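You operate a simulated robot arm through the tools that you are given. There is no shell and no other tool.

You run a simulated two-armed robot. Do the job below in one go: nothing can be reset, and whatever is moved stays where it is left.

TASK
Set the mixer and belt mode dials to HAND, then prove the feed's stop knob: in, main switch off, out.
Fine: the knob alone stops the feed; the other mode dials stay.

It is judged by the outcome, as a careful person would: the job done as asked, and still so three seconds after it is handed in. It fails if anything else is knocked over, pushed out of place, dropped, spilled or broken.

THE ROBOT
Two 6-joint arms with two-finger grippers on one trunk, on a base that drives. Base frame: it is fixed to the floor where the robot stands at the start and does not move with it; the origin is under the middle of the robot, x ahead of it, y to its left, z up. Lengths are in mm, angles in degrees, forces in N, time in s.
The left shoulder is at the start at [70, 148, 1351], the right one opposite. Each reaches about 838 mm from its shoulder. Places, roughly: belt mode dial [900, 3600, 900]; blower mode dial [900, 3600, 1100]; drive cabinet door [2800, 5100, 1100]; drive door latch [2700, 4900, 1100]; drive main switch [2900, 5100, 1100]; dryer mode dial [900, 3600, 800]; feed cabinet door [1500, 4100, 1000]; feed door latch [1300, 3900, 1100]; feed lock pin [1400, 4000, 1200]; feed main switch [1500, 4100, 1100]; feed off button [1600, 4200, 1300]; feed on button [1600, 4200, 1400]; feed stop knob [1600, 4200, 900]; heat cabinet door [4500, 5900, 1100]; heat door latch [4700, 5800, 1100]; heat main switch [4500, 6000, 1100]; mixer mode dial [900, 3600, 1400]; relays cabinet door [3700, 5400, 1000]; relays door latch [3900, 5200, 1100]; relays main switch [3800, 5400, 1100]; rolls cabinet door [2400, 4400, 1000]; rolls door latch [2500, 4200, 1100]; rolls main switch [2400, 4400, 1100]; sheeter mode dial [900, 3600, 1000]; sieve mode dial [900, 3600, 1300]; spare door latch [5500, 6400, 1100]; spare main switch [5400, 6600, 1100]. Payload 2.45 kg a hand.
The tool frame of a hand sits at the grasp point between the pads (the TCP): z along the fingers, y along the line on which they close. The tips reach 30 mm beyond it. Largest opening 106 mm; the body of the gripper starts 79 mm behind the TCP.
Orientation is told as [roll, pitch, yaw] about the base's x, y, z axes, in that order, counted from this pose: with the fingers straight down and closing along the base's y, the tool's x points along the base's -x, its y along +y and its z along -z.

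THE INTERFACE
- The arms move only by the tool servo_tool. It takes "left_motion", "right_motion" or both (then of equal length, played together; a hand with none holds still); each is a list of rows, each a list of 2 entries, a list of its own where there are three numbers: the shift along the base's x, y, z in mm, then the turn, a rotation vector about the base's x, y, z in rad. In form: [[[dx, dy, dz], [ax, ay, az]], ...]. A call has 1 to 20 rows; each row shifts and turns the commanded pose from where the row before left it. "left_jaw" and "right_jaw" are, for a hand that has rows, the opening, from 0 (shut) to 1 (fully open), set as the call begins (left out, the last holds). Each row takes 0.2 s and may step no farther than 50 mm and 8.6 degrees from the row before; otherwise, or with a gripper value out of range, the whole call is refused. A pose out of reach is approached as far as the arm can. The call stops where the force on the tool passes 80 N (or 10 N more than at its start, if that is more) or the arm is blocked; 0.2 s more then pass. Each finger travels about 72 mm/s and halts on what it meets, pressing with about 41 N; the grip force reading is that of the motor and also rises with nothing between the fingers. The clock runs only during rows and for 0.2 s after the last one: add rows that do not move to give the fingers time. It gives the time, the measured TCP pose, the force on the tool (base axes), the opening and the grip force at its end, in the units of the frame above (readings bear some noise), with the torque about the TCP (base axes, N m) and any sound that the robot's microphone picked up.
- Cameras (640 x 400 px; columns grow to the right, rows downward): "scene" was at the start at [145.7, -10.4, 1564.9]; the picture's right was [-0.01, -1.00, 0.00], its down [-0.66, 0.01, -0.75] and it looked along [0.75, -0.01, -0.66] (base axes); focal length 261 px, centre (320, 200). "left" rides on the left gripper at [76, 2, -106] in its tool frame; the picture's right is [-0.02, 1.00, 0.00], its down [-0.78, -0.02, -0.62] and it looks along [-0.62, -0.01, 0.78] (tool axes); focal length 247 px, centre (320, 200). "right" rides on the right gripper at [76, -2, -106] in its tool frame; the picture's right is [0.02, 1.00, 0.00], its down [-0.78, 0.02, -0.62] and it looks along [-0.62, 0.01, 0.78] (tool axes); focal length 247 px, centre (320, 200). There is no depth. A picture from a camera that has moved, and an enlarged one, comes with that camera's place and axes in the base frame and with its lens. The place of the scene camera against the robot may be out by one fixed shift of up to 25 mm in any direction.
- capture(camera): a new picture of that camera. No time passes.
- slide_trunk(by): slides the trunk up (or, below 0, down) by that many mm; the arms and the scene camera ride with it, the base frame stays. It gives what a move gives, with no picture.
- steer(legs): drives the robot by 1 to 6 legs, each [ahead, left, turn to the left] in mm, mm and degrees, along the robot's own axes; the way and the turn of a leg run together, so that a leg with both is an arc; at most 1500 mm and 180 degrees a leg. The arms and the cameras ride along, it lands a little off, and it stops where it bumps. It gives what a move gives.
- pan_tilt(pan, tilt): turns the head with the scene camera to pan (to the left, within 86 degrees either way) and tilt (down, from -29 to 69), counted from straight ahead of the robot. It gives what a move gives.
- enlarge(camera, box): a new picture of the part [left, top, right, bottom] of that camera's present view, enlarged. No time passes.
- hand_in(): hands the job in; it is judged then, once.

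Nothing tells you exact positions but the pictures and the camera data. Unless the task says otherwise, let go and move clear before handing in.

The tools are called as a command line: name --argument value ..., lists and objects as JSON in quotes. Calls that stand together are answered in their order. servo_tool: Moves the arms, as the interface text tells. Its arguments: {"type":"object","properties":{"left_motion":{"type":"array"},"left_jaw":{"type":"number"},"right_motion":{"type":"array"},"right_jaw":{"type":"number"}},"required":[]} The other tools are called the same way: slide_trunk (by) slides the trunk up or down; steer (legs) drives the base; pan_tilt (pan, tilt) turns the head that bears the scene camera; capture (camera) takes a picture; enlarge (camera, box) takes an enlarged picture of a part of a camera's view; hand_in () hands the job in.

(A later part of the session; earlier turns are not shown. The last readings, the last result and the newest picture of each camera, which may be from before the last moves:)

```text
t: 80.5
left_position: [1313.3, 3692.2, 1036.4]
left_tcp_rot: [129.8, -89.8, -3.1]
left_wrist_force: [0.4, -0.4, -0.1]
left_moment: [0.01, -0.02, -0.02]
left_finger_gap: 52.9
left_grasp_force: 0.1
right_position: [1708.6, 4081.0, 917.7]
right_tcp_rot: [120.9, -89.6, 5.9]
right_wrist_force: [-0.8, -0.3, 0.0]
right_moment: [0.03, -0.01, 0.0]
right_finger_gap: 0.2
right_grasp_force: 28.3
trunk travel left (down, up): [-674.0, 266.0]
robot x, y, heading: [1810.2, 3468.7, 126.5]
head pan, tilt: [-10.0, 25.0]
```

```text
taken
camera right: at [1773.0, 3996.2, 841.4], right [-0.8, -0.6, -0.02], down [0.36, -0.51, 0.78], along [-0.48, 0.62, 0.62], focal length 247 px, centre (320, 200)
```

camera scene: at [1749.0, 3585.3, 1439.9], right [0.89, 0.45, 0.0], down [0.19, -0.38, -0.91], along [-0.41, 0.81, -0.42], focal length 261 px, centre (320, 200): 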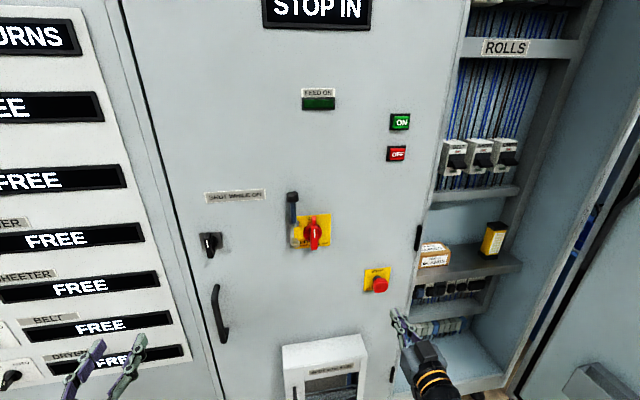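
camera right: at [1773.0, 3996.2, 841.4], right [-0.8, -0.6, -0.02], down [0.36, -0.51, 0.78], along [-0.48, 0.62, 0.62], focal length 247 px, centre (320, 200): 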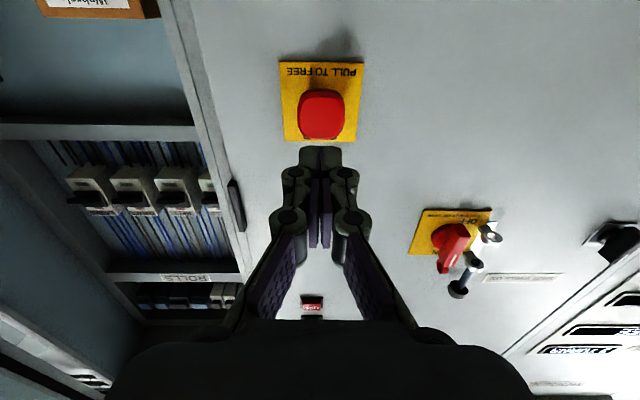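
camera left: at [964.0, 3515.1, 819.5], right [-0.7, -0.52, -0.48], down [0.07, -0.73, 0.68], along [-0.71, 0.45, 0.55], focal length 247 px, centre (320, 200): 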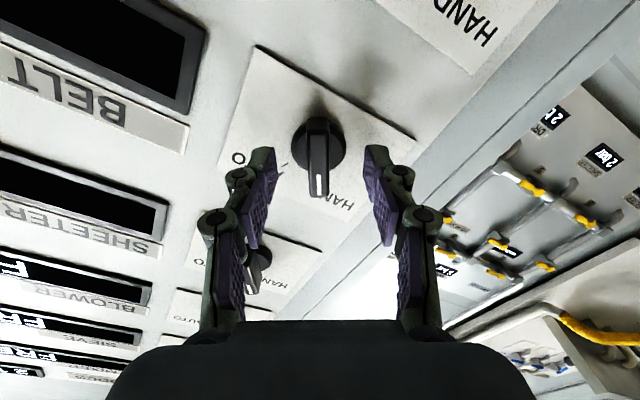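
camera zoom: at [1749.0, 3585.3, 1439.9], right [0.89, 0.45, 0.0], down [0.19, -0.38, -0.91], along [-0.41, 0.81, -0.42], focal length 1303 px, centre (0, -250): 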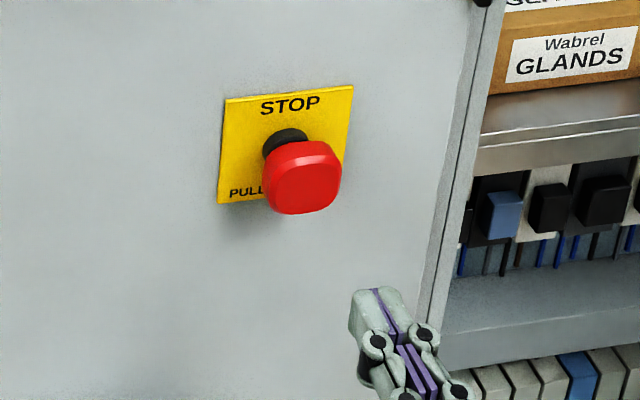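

The knob is latched in. Now I'll bring the right hand up and left to face the main switch, opening the jaws partly.

servo_tool --right_motion '[[[-23.6, -30.2, 35], [0, 0, 0]], [[-29.6, -22.2, 36], [0, 0, 0]], [[-29.6, -22.2, 36], [0, 0, 0]], [[-29.6, -22.2, 36], [0, 0, 0]], [[-29.6, -22.2, 36], [0, 0, 0]], [[0, 0, 0], [0, 0, 0]]]' --right_jaw 0.5

capture --camera "right"

enlarge --camera "right" --box '[240, 40, 400, 140]'

enlarge --camera "scene" --box '[240, 170, 400, 270]'

```text
refused: row 1 steps farther than a row can; nothing moved
```

```text
taken
camera right: at [1773.0, 3996.2, 841.4], right [-0.8, -0.6, -0.02], down [0.36, -0.51, 0.78], along [-0.48, 0.62, 0.62], focal length 247 px, centre (320, 200)
```

right: 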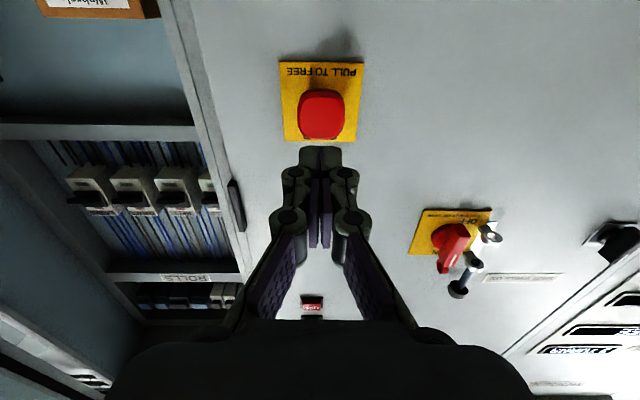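

```text
4.00 times, centred on (320, 90) of right
camera zoom: at [1773.0, 3996.2, 841.4], right [-0.8, -0.6, -0.02], down [0.36, -0.51, 0.78], along [-0.48, 0.62, 0.62], focal length 988 px, centre (320, 640)
```

zoom: 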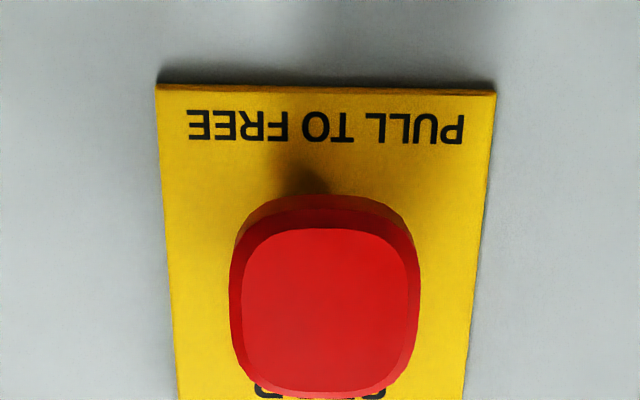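

```text
4.00 times, centred on (320, 220) of scene
camera zoom: at [1749.0, 3585.3, 1439.9], right [0.89, 0.45, 0.0], down [0.19, -0.38, -0.91], along [-0.41, 0.81, -0.42], focal length 1042 px, centre (320, 120)
```

zoom: 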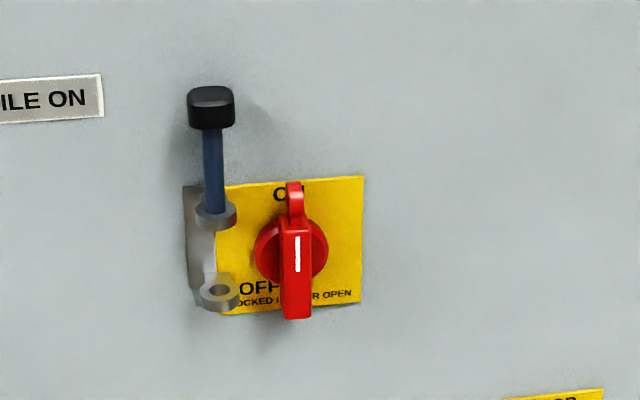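

The step was slightly too long; nothing moved. I'll repeat it with shorter rows.

servo_tool --right_motion '[[[18, -24, 0], [0, 0, 0]], [[-29.6, -22.2, 30], [0, 0, 0]], [[-29.6, -22.2, 30], [0, 0, 0]], [[-29.6, -22.2, 30], [0, 0, 0]], [[-29.6, -22.2, 30], [0, 0, 0]], [[-29.6, -22.2, 30], [0, 0, 0]], [[0, 0, 30], [0, 0, 0]], [[0, 0, 0], [0, 0, 0]]]' --right_jaw 0.5

capture --camera "right"

enlarge --camera "right" --box '[240, 40, 400, 140]'

capture --camera "scene"

```text
t: 81.6
left_position: [1315.1, 3694.2, 1036.2]
left_tcp_rot: [114.3, -89.7, 12.4]
left_wrist_force: [0.0, 0.8, 0.8]
left_moment: [0.0, 0.01, 0.0]
left_finger_gap: 53.1
left_grasp_force: 0.1
right_position: [1647.5, 3996.6, 999.6]
right_tcp_rot: [-83.2, -78.9, -145.4]
right_wrist_force: [0.4, -0.6, 0.8]
right_moment: [0.01, 0.0, 0.06]
right_finger_gap: 53.3
right_grasp_force: 0.1
right hand out of reach, approached as far as the arm can: row 4, 5
trunk travel left (down, up): [-674.0, 266.0]
robot x, y, heading: [1810.7, 3467.9, 126.4]
head pan, tilt: [-10.0, 25.0]
stopped in row 5 (right hand): the arm was blocked; the commanded pose is now the measured one
```

```text
taken
camera right: at [1730.0, 3925.8, 927.6], right [-0.73, -0.65, -0.21], down [0.27, -0.56, 0.78], along [-0.62, 0.51, 0.59], focal length 247 px, centre (320, 200)
```

right: 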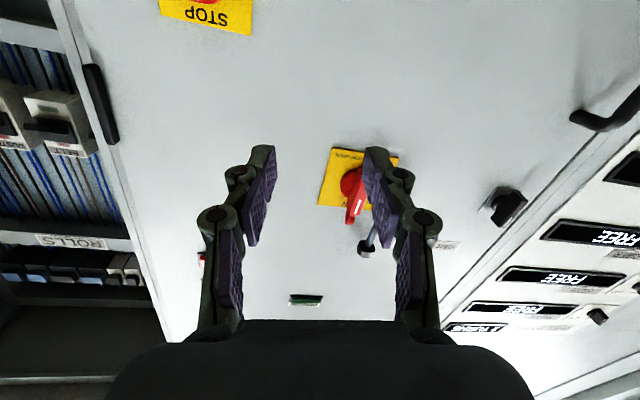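

```text
4.00 times, centred on (320, 90) of right
camera zoom: at [1730.0, 3925.8, 927.6], right [-0.73, -0.65, -0.21], down [0.27, -0.56, 0.78], along [-0.62, 0.51, 0.59], focal length 988 px, centre (320, 640)
```

zoom: 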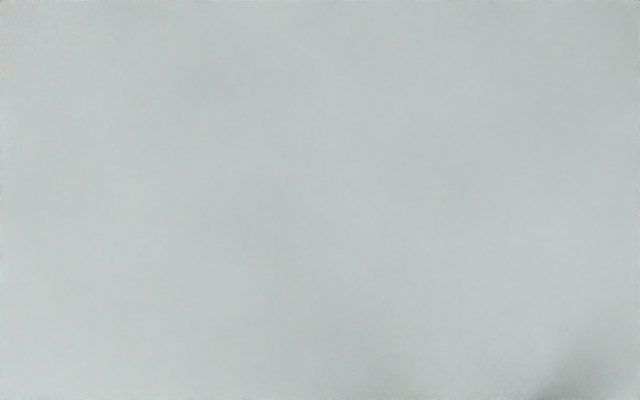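

```text
taken
camera scene: at [1751.4, 3586.5, 1440.0], right [0.89, 0.45, 0.0], down [0.19, -0.38, -0.91], along [-0.41, 0.81, -0.42], focal length 261 px, centre (320, 200)
```

scene: 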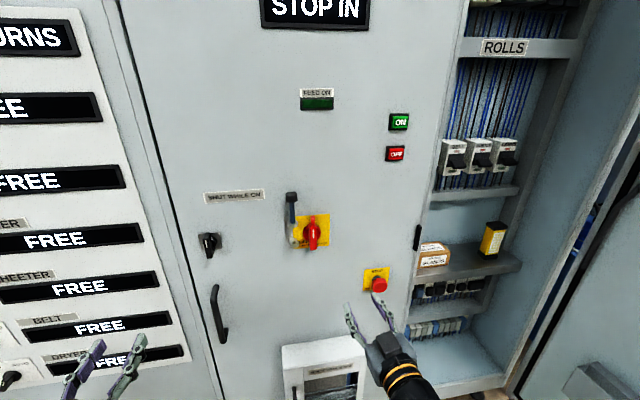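

The arm hit a folding limit close to the body, with no contact with the panel. I'll straighten the hand a bit farther out, then use the base to slide left instead.

servo_tool --right_motion '[[[10.5, 36, 0], [-0.05, 0.081, -0.04]], [[10.5, 36, 0], [-0.05, 0.081, -0.04]], [[0, 0, 0], [0, 0, 0]]]'

capture --camera "right"

```text
t: 82.4
left_position: [1313.4, 3692.2, 1035.6]
left_tcp_rot: [150.5, -89.8, -23.9]
left_wrist_force: [-0.5, -0.1, 0.6]
left_moment: [-0.01, -0.02, -0.01]
left_finger_gap: 52.8
left_grasp_force: 0.1
right_position: [1666.5, 4066.9, 1001.1]
right_tcp_rot: [-122.0, -89.6, -111.3]
right_wrist_force: [-0.3, -0.7, 0.3]
right_moment: [-0.01, 0.0, -0.01]
right_finger_gap: 53.0
right_grasp_force: 0.0
trunk travel left (down, up): [-674.0, 266.0]
robot x, y, heading: [1809.7, 3475.1, 126.6]
head pan, tilt: [-10.0, 25.0]
```

```text
taken
camera right: at [1732.0, 3982.6, 925.1], right [-0.8, -0.6, -0.03], down [0.36, -0.51, 0.78], along [-0.48, 0.62, 0.62], focal length 247 px, centre (320, 200)
```

right: 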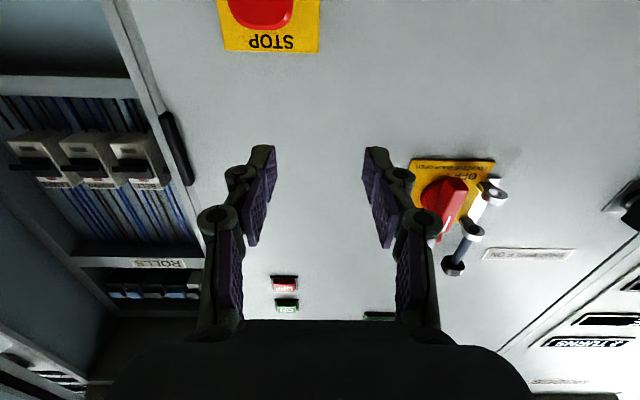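

The hand is straight again. I'll raise the trunk 96, back off 40, and drive 144 left to face the switch.

slide_trunk --by 96

steer --legs '[[-40, 0, 0], [0, 144, 0]]'

capture --camera "right"

enlarge --camera "right" --box '[240, 40, 400, 140]'

capture --camera "scene"

```text
t: 83.7
left_position: [1313.9, 3693.8, 1132.5]
left_tcp_rot: [133.2, -89.8, -6.5]
left_wrist_force: [0.1, -0.1, -0.2]
left_moment: [0.04, 0.0, -0.03]
left_finger_gap: 52.8
left_grasp_force: 0.0
right_position: [1666.5, 4066.7, 1097.6]
right_tcp_rot: [-120.3, -89.7, -112.8]
right_wrist_force: [-0.1, 0.2, 0.0]
right_moment: [0.01, 0.0, -0.02]
right_finger_gap: 52.8
right_grasp_force: 0.2
trunk travel left (down, up): [-770.0, 170.0]
robot x, y, heading: [1811.8, 3471.3, 126.7]
head pan, tilt: [-10.0, 25.0]
```

```text
t: 85.5
left_position: [1224.0, 3575.7, 1132.7]
left_tcp_rot: [123.8, -89.7, 2.8]
left_wrist_force: [-0.9, -0.9, 0.7]
left_moment: [-0.01, 0.01, 0.02]
left_finger_gap: 52.9
left_grasp_force: 0.1
right_position: [1578.6, 3950.3, 1097.0]
right_tcp_rot: [-127.0, -89.8, -106.3]
right_wrist_force: [-0.2, 0.2, -0.3]
right_moment: [0.02, -0.01, -0.03]
right_finger_gap: 53.0
right_grasp_force: 0.1
trunk travel left (down, up): [-770.0, 170.0]
robot x, y, heading: [1715.6, 3354.9, 126.5]
head pan, tilt: [-10.0, 25.0]
```

```text
taken
camera right: at [1642.3, 3866.6, 1020.0], right [-0.8, -0.6, -0.02], down [0.36, -0.51, 0.78], along [-0.48, 0.62, 0.62], focal length 247 px, centre (320, 200)
```

right: 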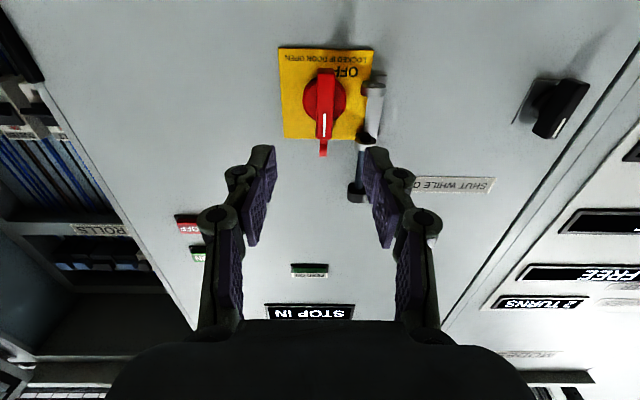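

```text
4.00 times, centred on (320, 90) of right
camera zoom: at [1642.3, 3866.6, 1020.0], right [-0.8, -0.6, -0.02], down [0.36, -0.51, 0.78], along [-0.48, 0.62, 0.62], focal length 988 px, centre (320, 640)
```

zoom: 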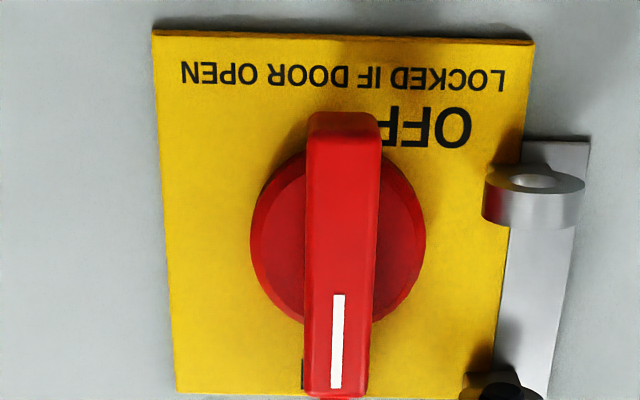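

```text
taken
camera scene: at [1660.2, 3468.5, 1536.0], right [0.9, 0.45, 0.0], down [0.19, -0.38, -0.91], along [-0.4, 0.81, -0.42], focal length 261 px, centre (320, 200)
```

scene: 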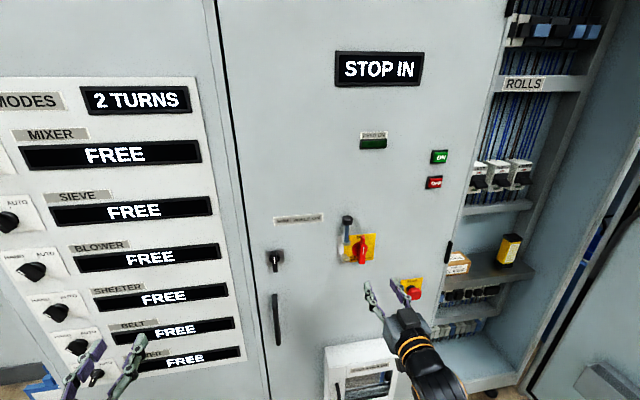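

The switch axis is at s≈3626.5, z≈1097. The handle is 16 mm thick, and the hasp ears start about 31 mm left of the axis. I'll narrow the jaws to 36 mm to slip between them, and approach in stages.

servo_tool --right_motion '[[[-3.4, -2.5, 0], [0, 0, 0]], [[-18, 24, 0], [0, 0, 0]], [[-18, 24, 0], [0, 0, 0]], [[-12, 16, 0], [0, 0, 0]], [[0, 0, 0], [0, 0, 0]]]' --right_jaw 0.36

capture --camera "right"

enlarge --camera "right" --box '[240, 80, 400, 180]'

enlarge --camera "scene" --box '[300, 200, 428, 280]'

```text
t: 86.7
left_position: [1222.3, 3575.2, 1131.6]
left_tcp_rot: [138.1, -89.7, -11.5]
left_wrist_force: [-0.8, 0.4, 0.0]
left_moment: [0.0, 0.02, 0.05]
left_finger_gap: 53.0
left_grasp_force: 0.0
right_position: [1523.8, 4010.7, 1096.4]
right_tcp_rot: [-120.4, -89.7, -112.9]
right_wrist_force: [0.0, -0.9, -0.6]
right_moment: [0.0, 0.02, -0.04]
right_finger_gap: 38.1
right_grasp_force: 0.1
trunk travel left (down, up): [-770.0, 170.0]
robot x, y, heading: [1718.8, 3352.0, 126.5]
head pan, tilt: [-10.0, 25.0]
```

```text
taken
camera right: at [1590.0, 3926.8, 1020.7], right [-0.8, -0.6, -0.03], down [0.36, -0.51, 0.78], along [-0.48, 0.62, 0.62], focal length 247 px, centre (320, 200)
```

right: 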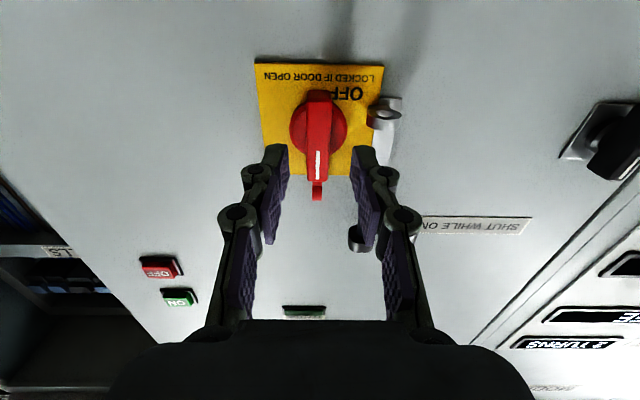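

```text
4.00 times, centred on (320, 130) of right
camera zoom: at [1590.0, 3926.8, 1020.7], right [-0.8, -0.6, -0.03], down [0.36, -0.51, 0.78], along [-0.48, 0.62, 0.62], focal length 988 px, centre (320, 480)
```

zoom: 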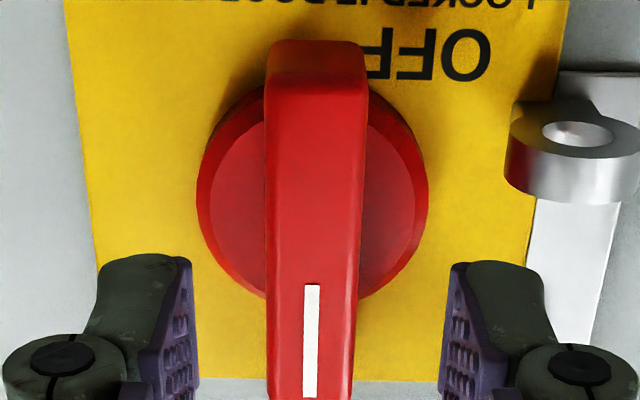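

```text
5.00 times, centred on (364, 240) of scene
camera zoom: at [1658.7, 3466.8, 1536.1], right [0.89, 0.45, 0.0], down [0.19, -0.38, -0.91], along [-0.4, 0.81, -0.42], focal length 1303 px, centre (100, 0)
```

zoom: 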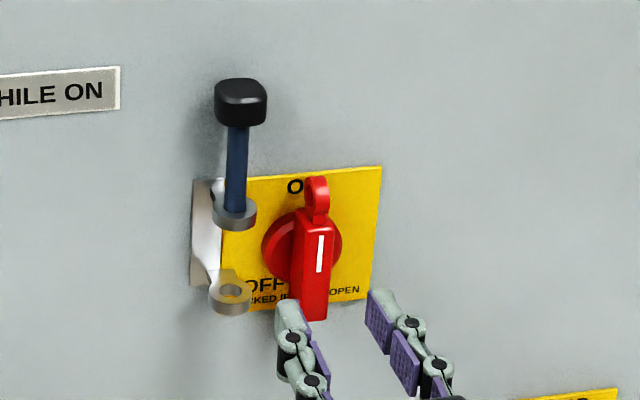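

It's almost centered, with the handle 3 mm right and 2 mm up. I'll correct and advance 44 mm so the fingers straddle the handle.

servo_tool --right_motion '[[[2.2, 1.7, 2.5], [0, 0, 0]], [[-13.2, 17.6, 0], [0, 0, 0]], [[-9, 12, 0], [0, 0, 0]], [[0, 0, 0], [0, 0, 0]]]'

enlarge --camera "right" --box '[200, 80, 440, 230]'

enlarge --camera "scene" --box '[300, 200, 428, 280]'

```text
t: 87.7
left_position: [1223.6, 3576.5, 1133.0]
left_tcp_rot: [140.0, -89.7, -13.5]
left_wrist_force: [0.4, 0.3, 0.2]
left_moment: [0.0, 0.02, 0.01]
left_finger_gap: 53.1
left_grasp_force: 0.0
right_position: [1504.9, 4041.8, 1101.2]
right_tcp_rot: [-127.9, -89.7, -105.3]
right_wrist_force: [0.1, -0.8, 0.1]
right_moment: [0.0, 0.02, 0.0]
right_finger_gap: 38.0
right_grasp_force: 0.0
trunk travel left (down, up): [-770.0, 170.0]
robot x, y, heading: [1720.6, 3355.9, 126.7]
head pan, tilt: [-10.0, 25.0]
```

```text
2.67 times, centred on (320, 155) of right
camera zoom: at [1570.3, 3958.0, 1022.8], right [-0.8, -0.6, -0.03], down [0.36, -0.51, 0.78], along [-0.48, 0.62, 0.62], focal length 659 px, centre (320, 320)
```

zoom: 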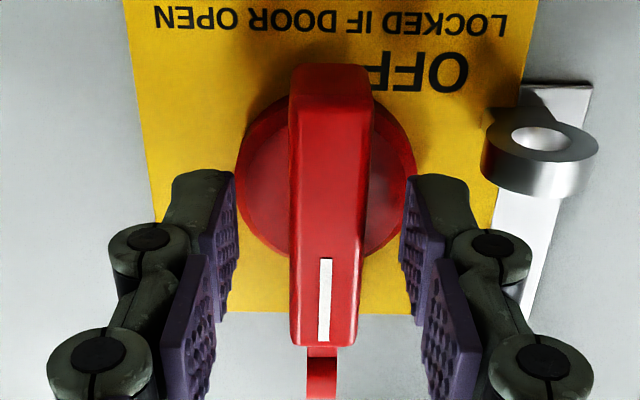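

```text
5.00 times, centred on (364, 240) of scene
camera zoom: at [1659.4, 3466.5, 1536.1], right [0.89, 0.45, 0.0], down [0.19, -0.38, -0.91], along [-0.4, 0.81, -0.42], focal length 1303 px, centre (100, 0)
```

zoom: 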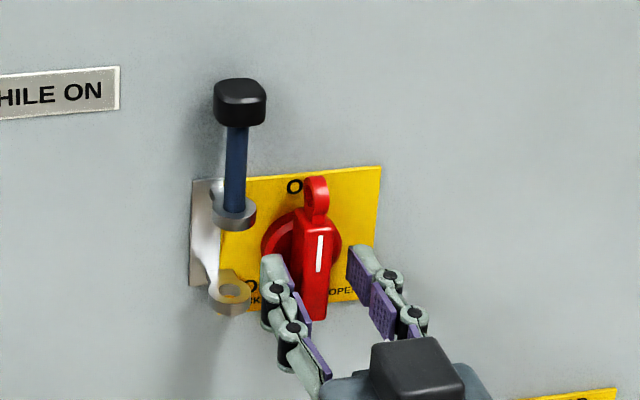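

It's centered. I'll advance 9 mm more and close on the handle.

servo_tool --right_motion '[[[-5.4, 7.2, -1], [0, 0, 0]], [[0, 0, 0], [0, 0, 0]]]'

servo_tool --right_motion '[[[0, 0, 0], [0, 0, 0]], [[0, 0, 0], [0, 0, 0]], [[0, 0, 0], [0, 0, 0]]]' --right_jaw 0.05

capture --camera "right"

enlarge --camera "scene" --box '[300, 200, 428, 280]'

```text
t: 88.3
left_position: [1221.8, 3575.1, 1132.6]
left_tcp_rot: [139.4, -89.7, -12.7]
left_wrist_force: [0.6, 0.0, 0.5]
left_moment: [0.02, 0.01, -0.02]
left_finger_gap: 53.4
left_grasp_force: 0.1
right_position: [1499.4, 4048.4, 1099.4]
right_tcp_rot: [-121.1, -89.7, -112.1]
right_wrist_force: [-0.7, 0.1, -0.2]
right_moment: [-0.02, -0.02, -0.03]
right_finger_gap: 38.3
right_grasp_force: 0.1
trunk travel left (down, up): [-770.0, 170.0]
robot x, y, heading: [1716.3, 3351.0, 126.4]
head pan, tilt: [-10.0, 25.0]
```

```text
t: 89.1
left_position: [1221.8, 3574.3, 1131.5]
left_tcp_rot: [150.6, -89.9, -23.8]
left_wrist_force: [0.0, 0.4, 0.6]
left_moment: [-0.02, -0.02, 0.01]
left_finger_gap: 53.4
left_grasp_force: 0.0
right_position: [1498.3, 4047.8, 1098.8]
right_tcp_rot: [-113.4, -89.7, -119.9]
right_wrist_force: [-3.6, -4.5, -0.4]
right_moment: [0.05, 0.02, 0.19]
right_finger_gap: 16.7
right_grasp_force: 42.6
trunk travel left (down, up): [-770.0, 170.0]
robot x, y, heading: [1718.2, 3353.7, 126.4]
head pan, tilt: [-10.0, 25.0]
```

```text
taken
camera right: at [1563.6, 3964.8, 1022.2], right [-0.8, -0.6, -0.03], down [0.36, -0.51, 0.78], along [-0.48, 0.62, 0.62], focal length 247 px, centre (320, 200)
```

right: 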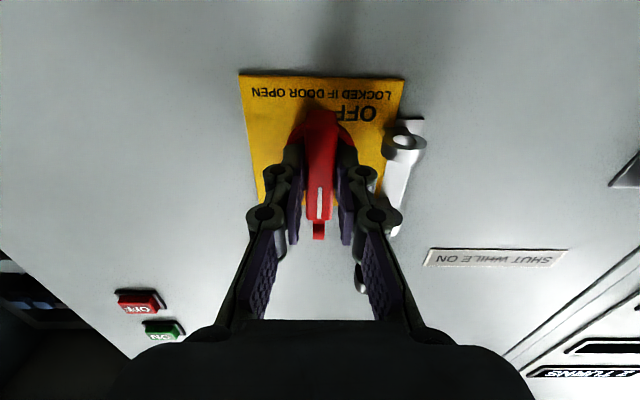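

```text
5.00 times, centred on (364, 240) of scene
camera zoom: at [1657.3, 3465.9, 1536.1], right [0.89, 0.45, 0.0], down [0.19, -0.38, -0.91], along [-0.4, 0.81, -0.42], focal length 1303 px, centre (100, 0)
```

zoom: 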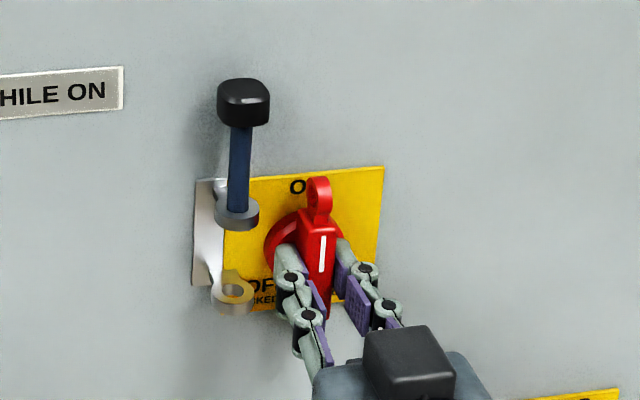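

The handle is gripped (16.7 mm). I'll turn it counterclockwise 30° first and check force and clearance to the hasp.

servo_tool --right_motion '[[[0, 0, 0], [0.0785, -0.1049, 0]], [[0, 0, 0], [0.0785, -0.1049, 0]], [[0, 0, 0], [0.0785, -0.1049, 0]], [[0, 0, 0], [0.0785, -0.1049, 0]]]'

capture --camera "right"

enlarge --camera "scene" --box '[300, 200, 428, 280]'

```text
t: 90.1
left_position: [1222.3, 3574.3, 1131.9]
left_tcp_rot: [152.0, -89.8, -25.5]
left_wrist_force: [-1.0, -0.1, 0.3]
left_moment: [0.02, 0.0, -0.01]
left_finger_gap: 53.2
left_grasp_force: 0.0
right_position: [1499.7, 4049.5, 1098.7]
right_tcp_rot: [-90.4, -59.5, -143.0]
right_wrist_force: [-4.0, -4.1, 0.1]
right_moment: [-0.74, -0.48, -0.39]
right_finger_gap: 16.8
right_grasp_force: 42.5
trunk travel left (down, up): [-770.0, 170.0]
robot x, y, heading: [1719.4, 3353.0, 126.6]
head pan, tilt: [-10.0, 25.0]
```

```text
taken
camera right: at [1594.7, 3988.0, 1033.5], right [-0.68, -0.51, -0.53], down [0.04, -0.75, 0.66], along [-0.73, 0.43, 0.53], focal length 247 px, centre (320, 200)
```

right: 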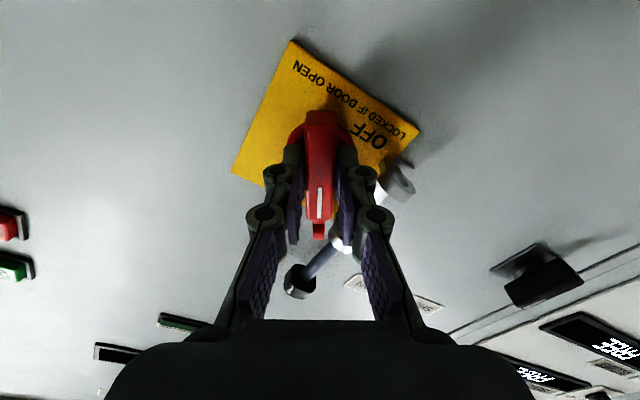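

```text
5.00 times, centred on (364, 240) of scene
camera zoom: at [1657.6, 3465.8, 1536.1], right [0.89, 0.45, 0.0], down [0.19, -0.38, -0.91], along [-0.4, 0.81, -0.42], focal length 1303 px, centre (100, 0)
```

zoom: 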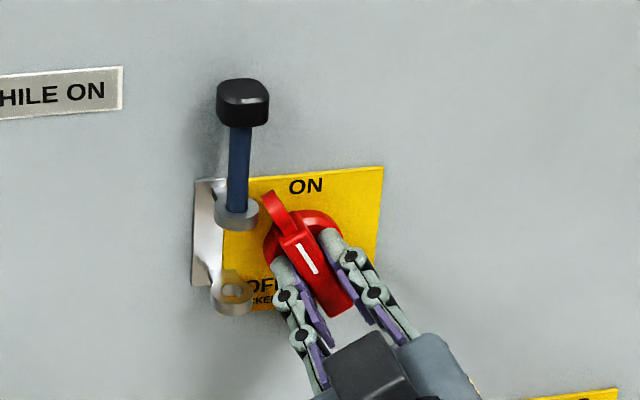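

It turns freely. I'll go another 30° and check the eye against the upper ear.

servo_tool --right_motion '[[[0, 0, 0], [0.0785, -0.1049, 0]], [[0, 0, 0], [0.0785, -0.1049, 0]], [[0, 0, 0], [0, 0, 0]]]'

capture --camera "right"

enlarge --camera "scene" --box '[300, 200, 428, 280]'

```text
t: 90.9
left_position: [1221.7, 3576.4, 1132.4]
left_tcp_rot: [147.1, -89.7, -20.4]
left_wrist_force: [0.1, -0.4, -0.1]
left_moment: [0.03, 0.01, -0.03]
left_finger_gap: 53.1
left_grasp_force: 0.1
right_position: [1498.4, 4049.3, 1100.5]
right_tcp_rot: [-90.4, -44.5, -142.9]
right_wrist_force: [-2.1, -3.0, 0.0]
right_moment: [-0.29, -0.21, -0.29]
right_finger_gap: 16.7
right_grasp_force: 42.5
trunk travel left (down, up): [-770.0, 170.0]
robot x, y, heading: [1721.5, 3353.6, 126.6]
head pan, tilt: [-10.0, 25.0]
```

```text
taken
camera right: at [1607.4, 3997.3, 1046.2], right [-0.55, -0.41, -0.73], down [-0.08, -0.84, 0.53], along [-0.83, 0.35, 0.43], focal length 247 px, centre (320, 200)
```

right: 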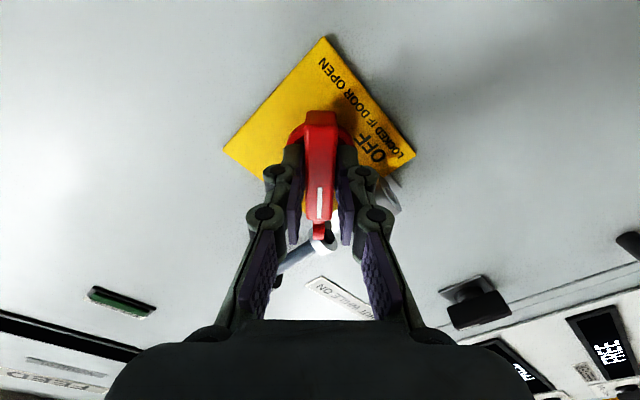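

```text
5.00 times, centred on (364, 240) of scene
camera zoom: at [1658.1, 3466.1, 1536.1], right [0.89, 0.45, 0.0], down [0.19, -0.38, -0.91], along [-0.4, 0.81, -0.42], focal length 1303 px, centre (100, 0)
```

zoom: 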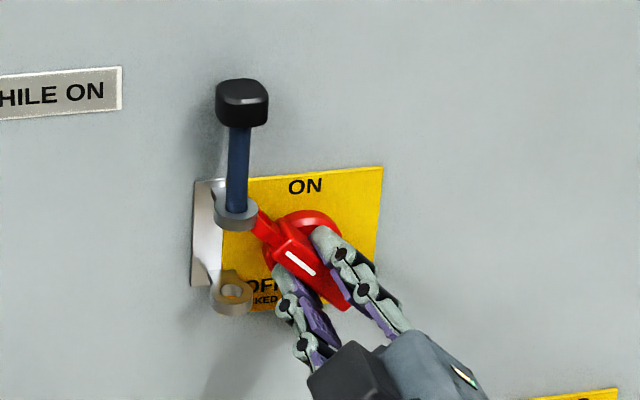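

Forces are low and the eye is passing behind the ear. I'll continue the turn.

servo_tool --right_motion '[[[0, 0, 0], [0.0785, -0.1049, 0]], [[0, 0, 0], [0.0785, -0.1049, 0]], [[0, 0, 0], [0.0785, -0.1049, 0]], [[0, 0, 0], [0, 0, 0]]]'

capture --camera "right"

capture --camera "scene"

enlarge --camera "scene" --box '[300, 200, 428, 280]'

```text
t: 91.9
left_position: [1224.0, 3575.5, 1133.1]
left_tcp_rot: [144.0, -89.7, -17.4]
left_wrist_force: [0.1, -0.4, -0.1]
left_moment: [0.0, 0.01, -0.02]
left_finger_gap: 53.1
left_grasp_force: 0.0
right_position: [1500.0, 4048.4, 1100.0]
right_tcp_rot: [-90.4, -22.0, -143.1]
right_wrist_force: [-0.3, -1.8, 2.4]
right_moment: [0.03, -0.07, -0.12]
right_finger_gap: 16.4
right_grasp_force: 42.5
trunk travel left (down, up): [-770.0, 170.0]
robot x, y, heading: [1716.9, 3351.7, 126.7]
head pan, tilt: [-10.0, 25.0]
```

```text
taken
camera right: at [1620.6, 4006.9, 1071.7], right [-0.29, -0.21, -0.93], down [-0.21, -0.94, 0.28], along [-0.93, 0.28, 0.22], focal length 247 px, centre (320, 200)
```

right: 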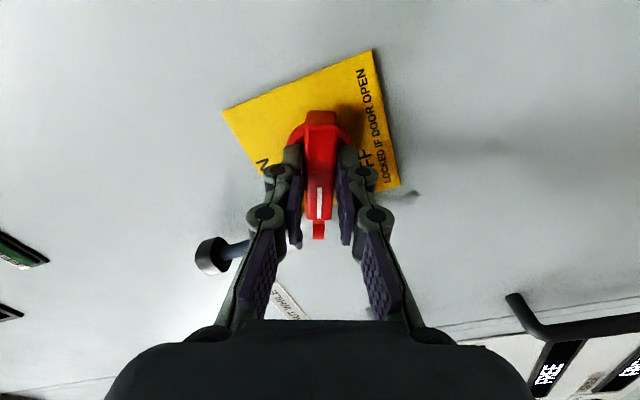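

```text
taken
camera scene: at [1658.8, 3466.2, 1536.1], right [0.89, 0.45, 0.0], down [0.19, -0.38, -0.91], along [-0.4, 0.81, -0.42], focal length 261 px, centre (320, 200)
```

scene: 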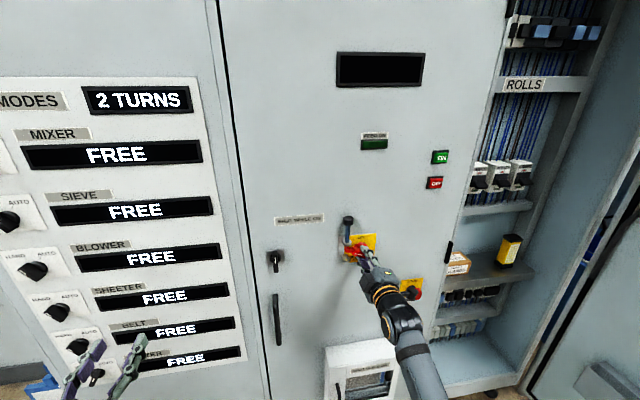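

```text
5.00 times, centred on (364, 240) of scene
camera zoom: at [1658.8, 3466.2, 1536.1], right [0.89, 0.45, 0.0], down [0.19, -0.38, -0.91], along [-0.4, 0.81, -0.42], focal length 1303 px, centre (100, 0)
```

zoom: 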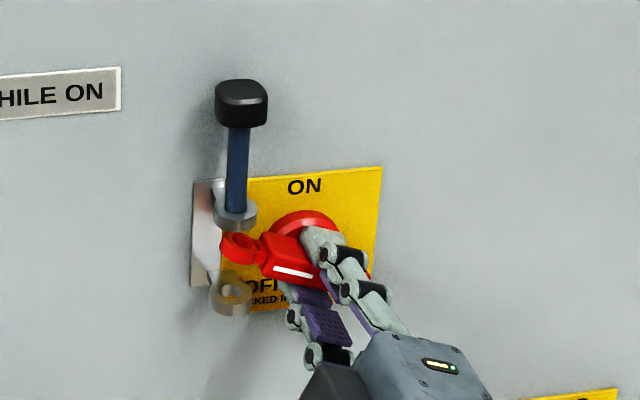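

The feed display went blank, and about 22° remain to reach the OFF stop. I'll finish the turn.

servo_tool --right_motion '[[[0, 0, 0], [0.0785, -0.1049, 0]], [[0, 0, 0], [0.0785, -0.1049, 0]], [[0, 0, 0], [0.0775, -0.1035, 0]], [[0, 0, 0], [0, 0, 0]]]'

capture --camera "right"

enlarge --camera "scene" --box '[300, 200, 428, 280]'

```text
t: 92.9
left_position: [1223.2, 3574.7, 1132.7]
left_tcp_rot: [143.5, -89.8, -16.9]
left_wrist_force: [0.3, 0.0, -0.3]
left_moment: [0.02, 0.02, 0.01]
left_finger_gap: 53.0
left_grasp_force: 0.1
right_position: [1500.8, 4048.4, 1100.3]
right_tcp_rot: [-90.4, 0.3, -143.0]
right_wrist_force: [0.5, 0.5, 4.6]
right_moment: [-0.15, 0.42, 0.4]
right_finger_gap: 16.8
right_grasp_force: 42.7
trunk travel left (down, up): [-770.0, 170.0]
robot x, y, heading: [1721.7, 3353.6, 126.5]
head pan, tilt: [-10.0, 25.0]
```

```text
taken
camera right: at [1624.9, 4010.0, 1101.3], right [0.02, 0.02, -1.0], down [-0.25, -0.97, -0.02], along [-0.97, 0.25, -0.01], focal length 247 px, centre (320, 200)
```

right: 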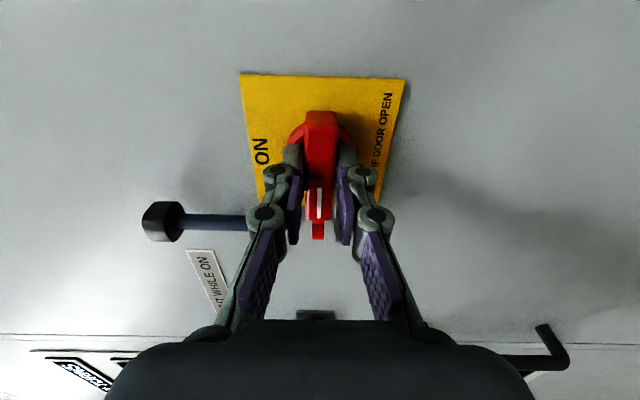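

```text
5.00 times, centred on (364, 240) of scene
camera zoom: at [1659.2, 3466.1, 1536.2], right [0.89, 0.45, 0.0], down [0.19, -0.38, -0.91], along [-0.4, 0.81, -0.42], focal length 1303 px, centre (100, 0)
```

zoom: 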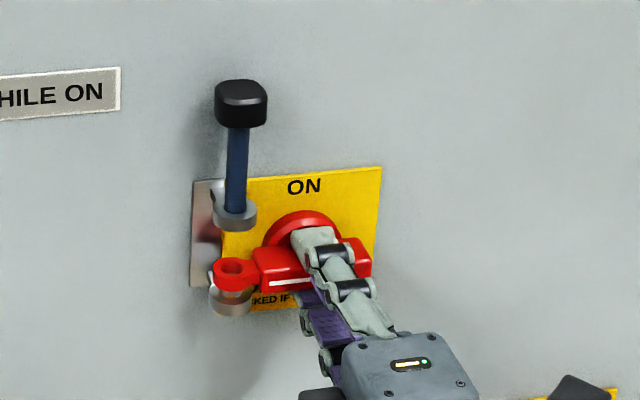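

The handle is horizontal with its eye in the hasp, so it's OFF. I'll release and back straight out.

servo_tool --right_motion '[[[0, 0, 0], [0, 0, 0]], [[0, 0, 0], [0, 0, 0]], [[6, -8, 0], [0, 0, 0]], [[18, -24, 0], [0, 0, 0]], [[24, -32, 0], [0, 0, 0]], [[24, -32, 0], [0, 0, 0]], [[0, 0, 0], [0, 0, 0]]]' --right_jaw 0.36

capture --camera "scene"

enlarge --camera "scene" --box '[300, 200, 428, 280]'

capture --camera "right"

```text
t: 94.5
left_position: [1221.9, 3576.3, 1132.1]
left_tcp_rot: [129.1, -89.9, -2.5]
left_wrist_force: [-0.4, -0.2, -0.8]
left_moment: [0.0, 0.02, 0.0]
left_finger_gap: 52.8
left_grasp_force: 0.1
right_position: [1570.6, 3952.7, 1099.8]
right_tcp_rot: [-90.1, 0.2, -143.1]
right_wrist_force: [-0.5, -0.3, -0.2]
right_moment: [0.04, 0.04, 0.02]
right_finger_gap: 38.3
right_grasp_force: 0.1
trunk travel left (down, up): [-770.0, 170.0]
robot x, y, heading: [1715.2, 3353.1, 126.3]
head pan, tilt: [-10.0, 25.0]
```

```text
taken
camera scene: at [1657.9, 3467.8, 1535.9], right [0.89, 0.45, 0.0], down [0.19, -0.38, -0.91], along [-0.4, 0.81, -0.42], focal length 261 px, centre (320, 200)
```

scene: 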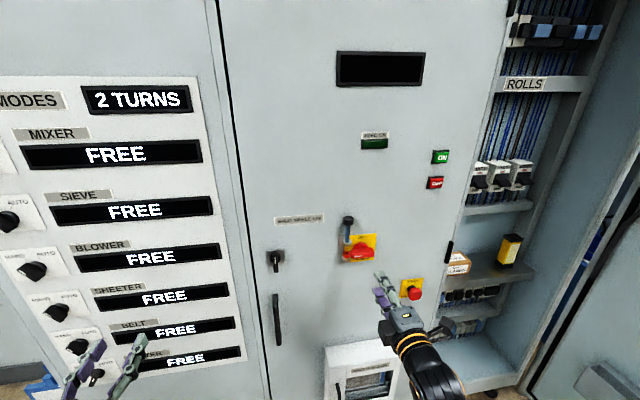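

```text
5.00 times, centred on (364, 240) of scene
camera zoom: at [1657.9, 3467.8, 1535.9], right [0.89, 0.45, 0.0], down [0.19, -0.38, -0.91], along [-0.4, 0.81, -0.42], focal length 1303 px, centre (100, 0)
```

zoom: 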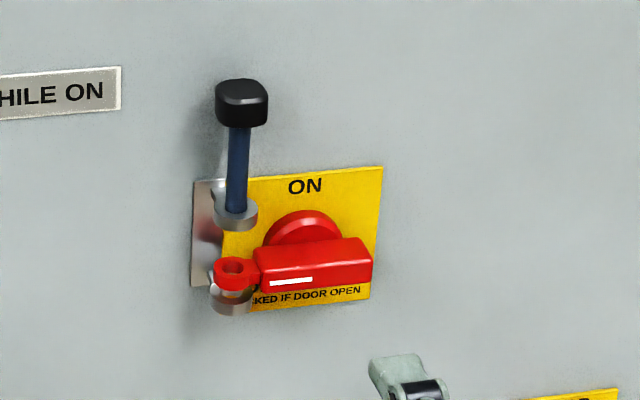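

```text
taken
camera right: at [1695.6, 3914.0, 1100.2], right [0.02, 0.02, -1.0], down [-0.25, -0.97, -0.02], along [-0.97, 0.25, -0.01], focal length 247 px, centre (320, 200)
```

right: 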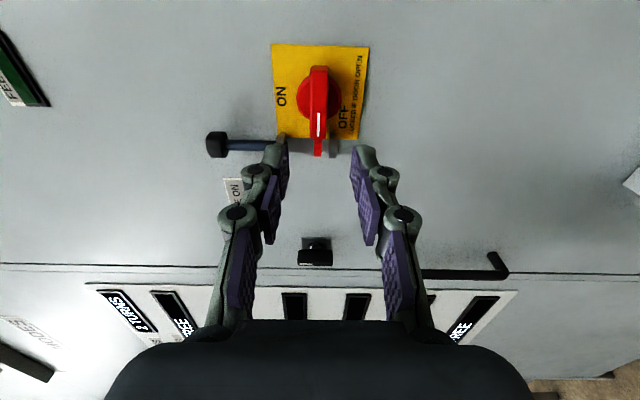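

The main switch is at OFF and the display is dark. Next I'll roll the hand back, then move right 187 and down 181 to the stop knob.

servo_tool --right_motion '[[[0, 0, 0], [-0.0785, 0.1049, 0]], [[0, 0, 0], [-0.0785, 0.1049, 0]], [[0, 0, 0], [-0.0785, 0.1049, 0]], [[0, 0, 0], [-0.0785, 0.1049, 0]], [[0, 0, 0], [-0.0785, 0.1049, 0]], [[0, 0, 0], [-0.0785, 0.1049, 0]], [[0, 0, 0], [-0.0785, 0.1049, 0]], [[0, 0, 0], [-0.0785, 0.1049, 0]], [[0, 0, 0], [-0.0785, 0.1049, 0]], [[0, 0, 0], [-0.0785, 0.1049, 0]], [[0, 0, 0], [-0.0785, 0.1049, 0]], [[0, 0, 0], [-0.0775, 0.1035, 0]], [[0, 0, 0], [0, 0, 0]]]' --right_jaw 0.7

steer --legs '[[0, -187, 0]]'

slide_trunk --by -181

capture --camera "right"

enlarge --camera "right" --box '[240, 50, 400, 150]'

capture --camera "scene"

```text
t: 97.3
left_position: [1222.2, 3576.7, 1132.8]
left_tcp_rot: [137.2, -89.6, -10.7]
left_wrist_force: [-0.1, -0.8, -1.1]
left_moment: [-0.01, -0.01, 0.0]
left_finger_gap: 52.9
left_grasp_force: 0.0
right_position: [1570.9, 3953.1, 1097.6]
right_tcp_rot: [-132.3, -89.9, -101.0]
right_wrist_force: [0.1, 0.0, -0.3]
right_moment: [-0.01, 0.02, -0.01]
right_finger_gap: 74.0
right_grasp_force: 0.1
trunk travel left (down, up): [-770.0, 170.0]
robot x, y, heading: [1718.9, 3354.6, 126.7]
head pan, tilt: [-10.0, 25.0]
```

```text
t: 98.8
left_position: [1371.4, 3686.0, 1131.8]
left_tcp_rot: [147.6, -89.9, -20.8]
left_wrist_force: [0.1, 0.0, -0.3]
left_moment: [0.0, 0.02, -0.02]
left_finger_gap: 52.8
left_grasp_force: 0.0
right_position: [1719.8, 4062.7, 1099.6]
right_tcp_rot: [-117.2, -89.6, -116.1]
right_wrist_force: [0.0, 0.5, 0.0]
right_moment: [0.02, 0.0, 0.01]
right_finger_gap: 74.1
right_grasp_force: 0.0
trunk travel left (down, up): [-770.0, 170.0]
robot x, y, heading: [1869.1, 3460.7, 126.4]
head pan, tilt: [-10.0, 25.0]
```

```text
t: 100.8
left_position: [1371.2, 3685.6, 950.9]
left_tcp_rot: [135.5, -89.7, -8.7]
left_wrist_force: [-0.6, -0.5, -0.8]
left_moment: [0.01, -0.03, 0.02]
left_finger_gap: 53.0
left_grasp_force: 0.0
right_position: [1720.1, 4061.9, 917.5]
right_tcp_rot: [-124.3, -89.7, -109.1]
right_wrist_force: [-0.5, -0.4, 0.2]
right_moment: [-0.04, -0.02, -0.03]
right_finger_gap: 74.2
right_grasp_force: 0.1
trunk travel left (down, up): [-589.0, 351.0]
robot x, y, heading: [1868.9, 3463.4, 126.4]
head pan, tilt: [-10.0, 25.0]
```

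```text
taken
camera right: at [1785.6, 3979.9, 840.9], right [-0.8, -0.6, -0.03], down [0.36, -0.51, 0.78], along [-0.48, 0.62, 0.62], focal length 247 px, centre (320, 200)
```

right: 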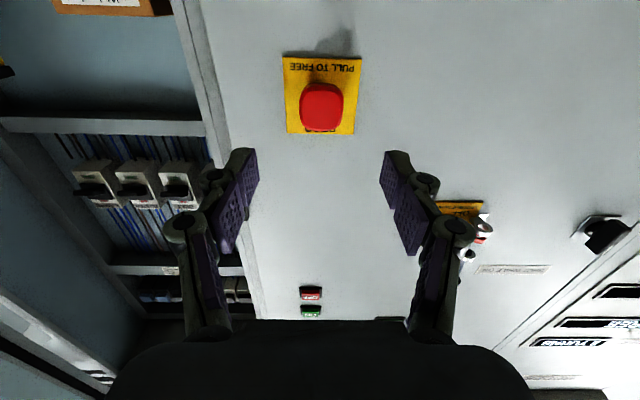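

```text
4.00 times, centred on (320, 100) of right
camera zoom: at [1785.6, 3979.9, 840.9], right [-0.8, -0.6, -0.03], down [0.36, -0.51, 0.78], along [-0.48, 0.62, 0.62], focal length 988 px, centre (320, 600)
```

zoom: 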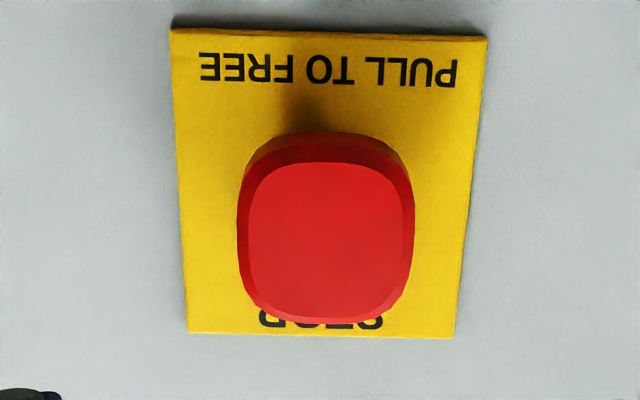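

```text
taken
camera scene: at [1808.0, 3577.2, 1355.1], right [0.89, 0.45, 0.0], down [0.19, -0.38, -0.91], along [-0.4, 0.81, -0.42], focal length 261 px, centre (320, 200)
```

scene: 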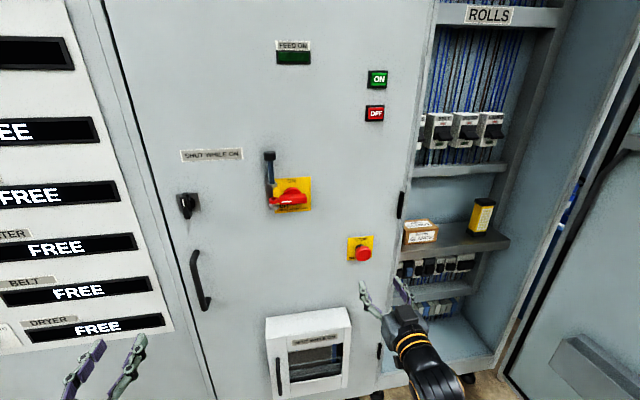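

The hand is lined up within a few millimetres, with jaws at 74 mm around the 40 mm head. I'll advance most of the way and check.

servo_tool --right_motion '[[[-18, 24, 3], [0, 0, 0]], [[-18, 24, 0], [0, 0, 0]], [[-21, 28, 0], [0, 0, 0]], [[0, 0, 0], [0, 0, 0]]]'

capture --camera "right"

enlarge --camera "scene" --box '[300, 215, 428, 295]'

```text
t: 101.8
left_position: [1372.0, 3685.3, 950.6]
left_tcp_rot: [140.3, -89.8, -13.6]
left_wrist_force: [-0.2, 0.6, -0.4]
left_moment: [-0.03, -0.02, 0.0]
left_finger_gap: 53.3
left_grasp_force: 0.0
right_position: [1662.9, 4139.0, 921.5]
right_tcp_rot: [-128.1, -89.8, -105.2]
right_wrist_force: [-0.6, 0.3, 0.6]
right_moment: [-0.03, -0.03, 0.0]
right_finger_gap: 74.3
right_grasp_force: 0.1
trunk travel left (down, up): [-589.0, 351.0]
robot x, y, heading: [1868.8, 3461.7, 126.5]
head pan, tilt: [-10.0, 25.0]
```

```text
taken
camera right: at [1728.8, 4055.8, 845.3], right [-0.8, -0.6, -0.03], down [0.36, -0.51, 0.78], along [-0.48, 0.62, 0.62], focal length 247 px, centre (320, 200)
```

right: 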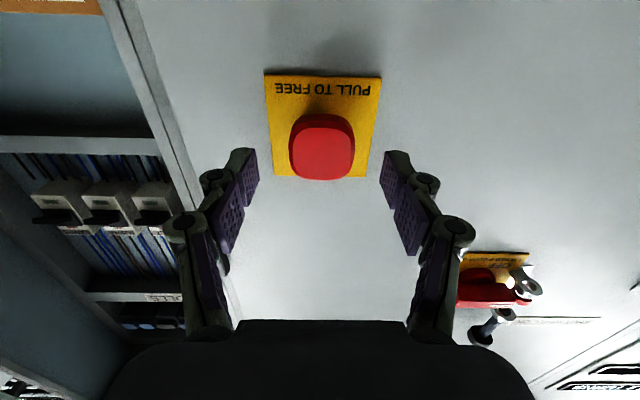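

```text
5.00 times, centred on (364, 255) of scene
camera zoom: at [1808.6, 3576.6, 1355.2], right [0.89, 0.45, 0.0], down [0.19, -0.38, -0.91], along [-0.4, 0.81, -0.42], focal length 1303 px, centre (100, -75)
```

zoom: 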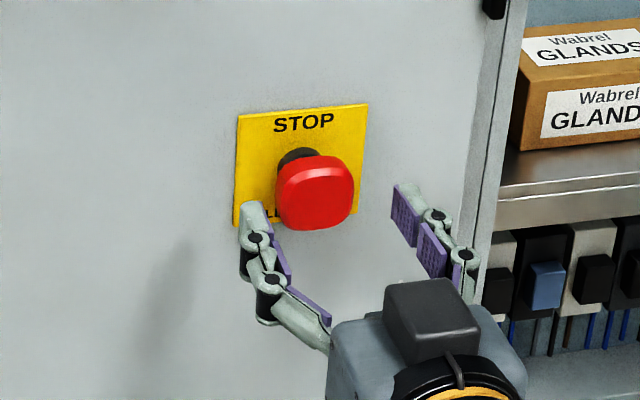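

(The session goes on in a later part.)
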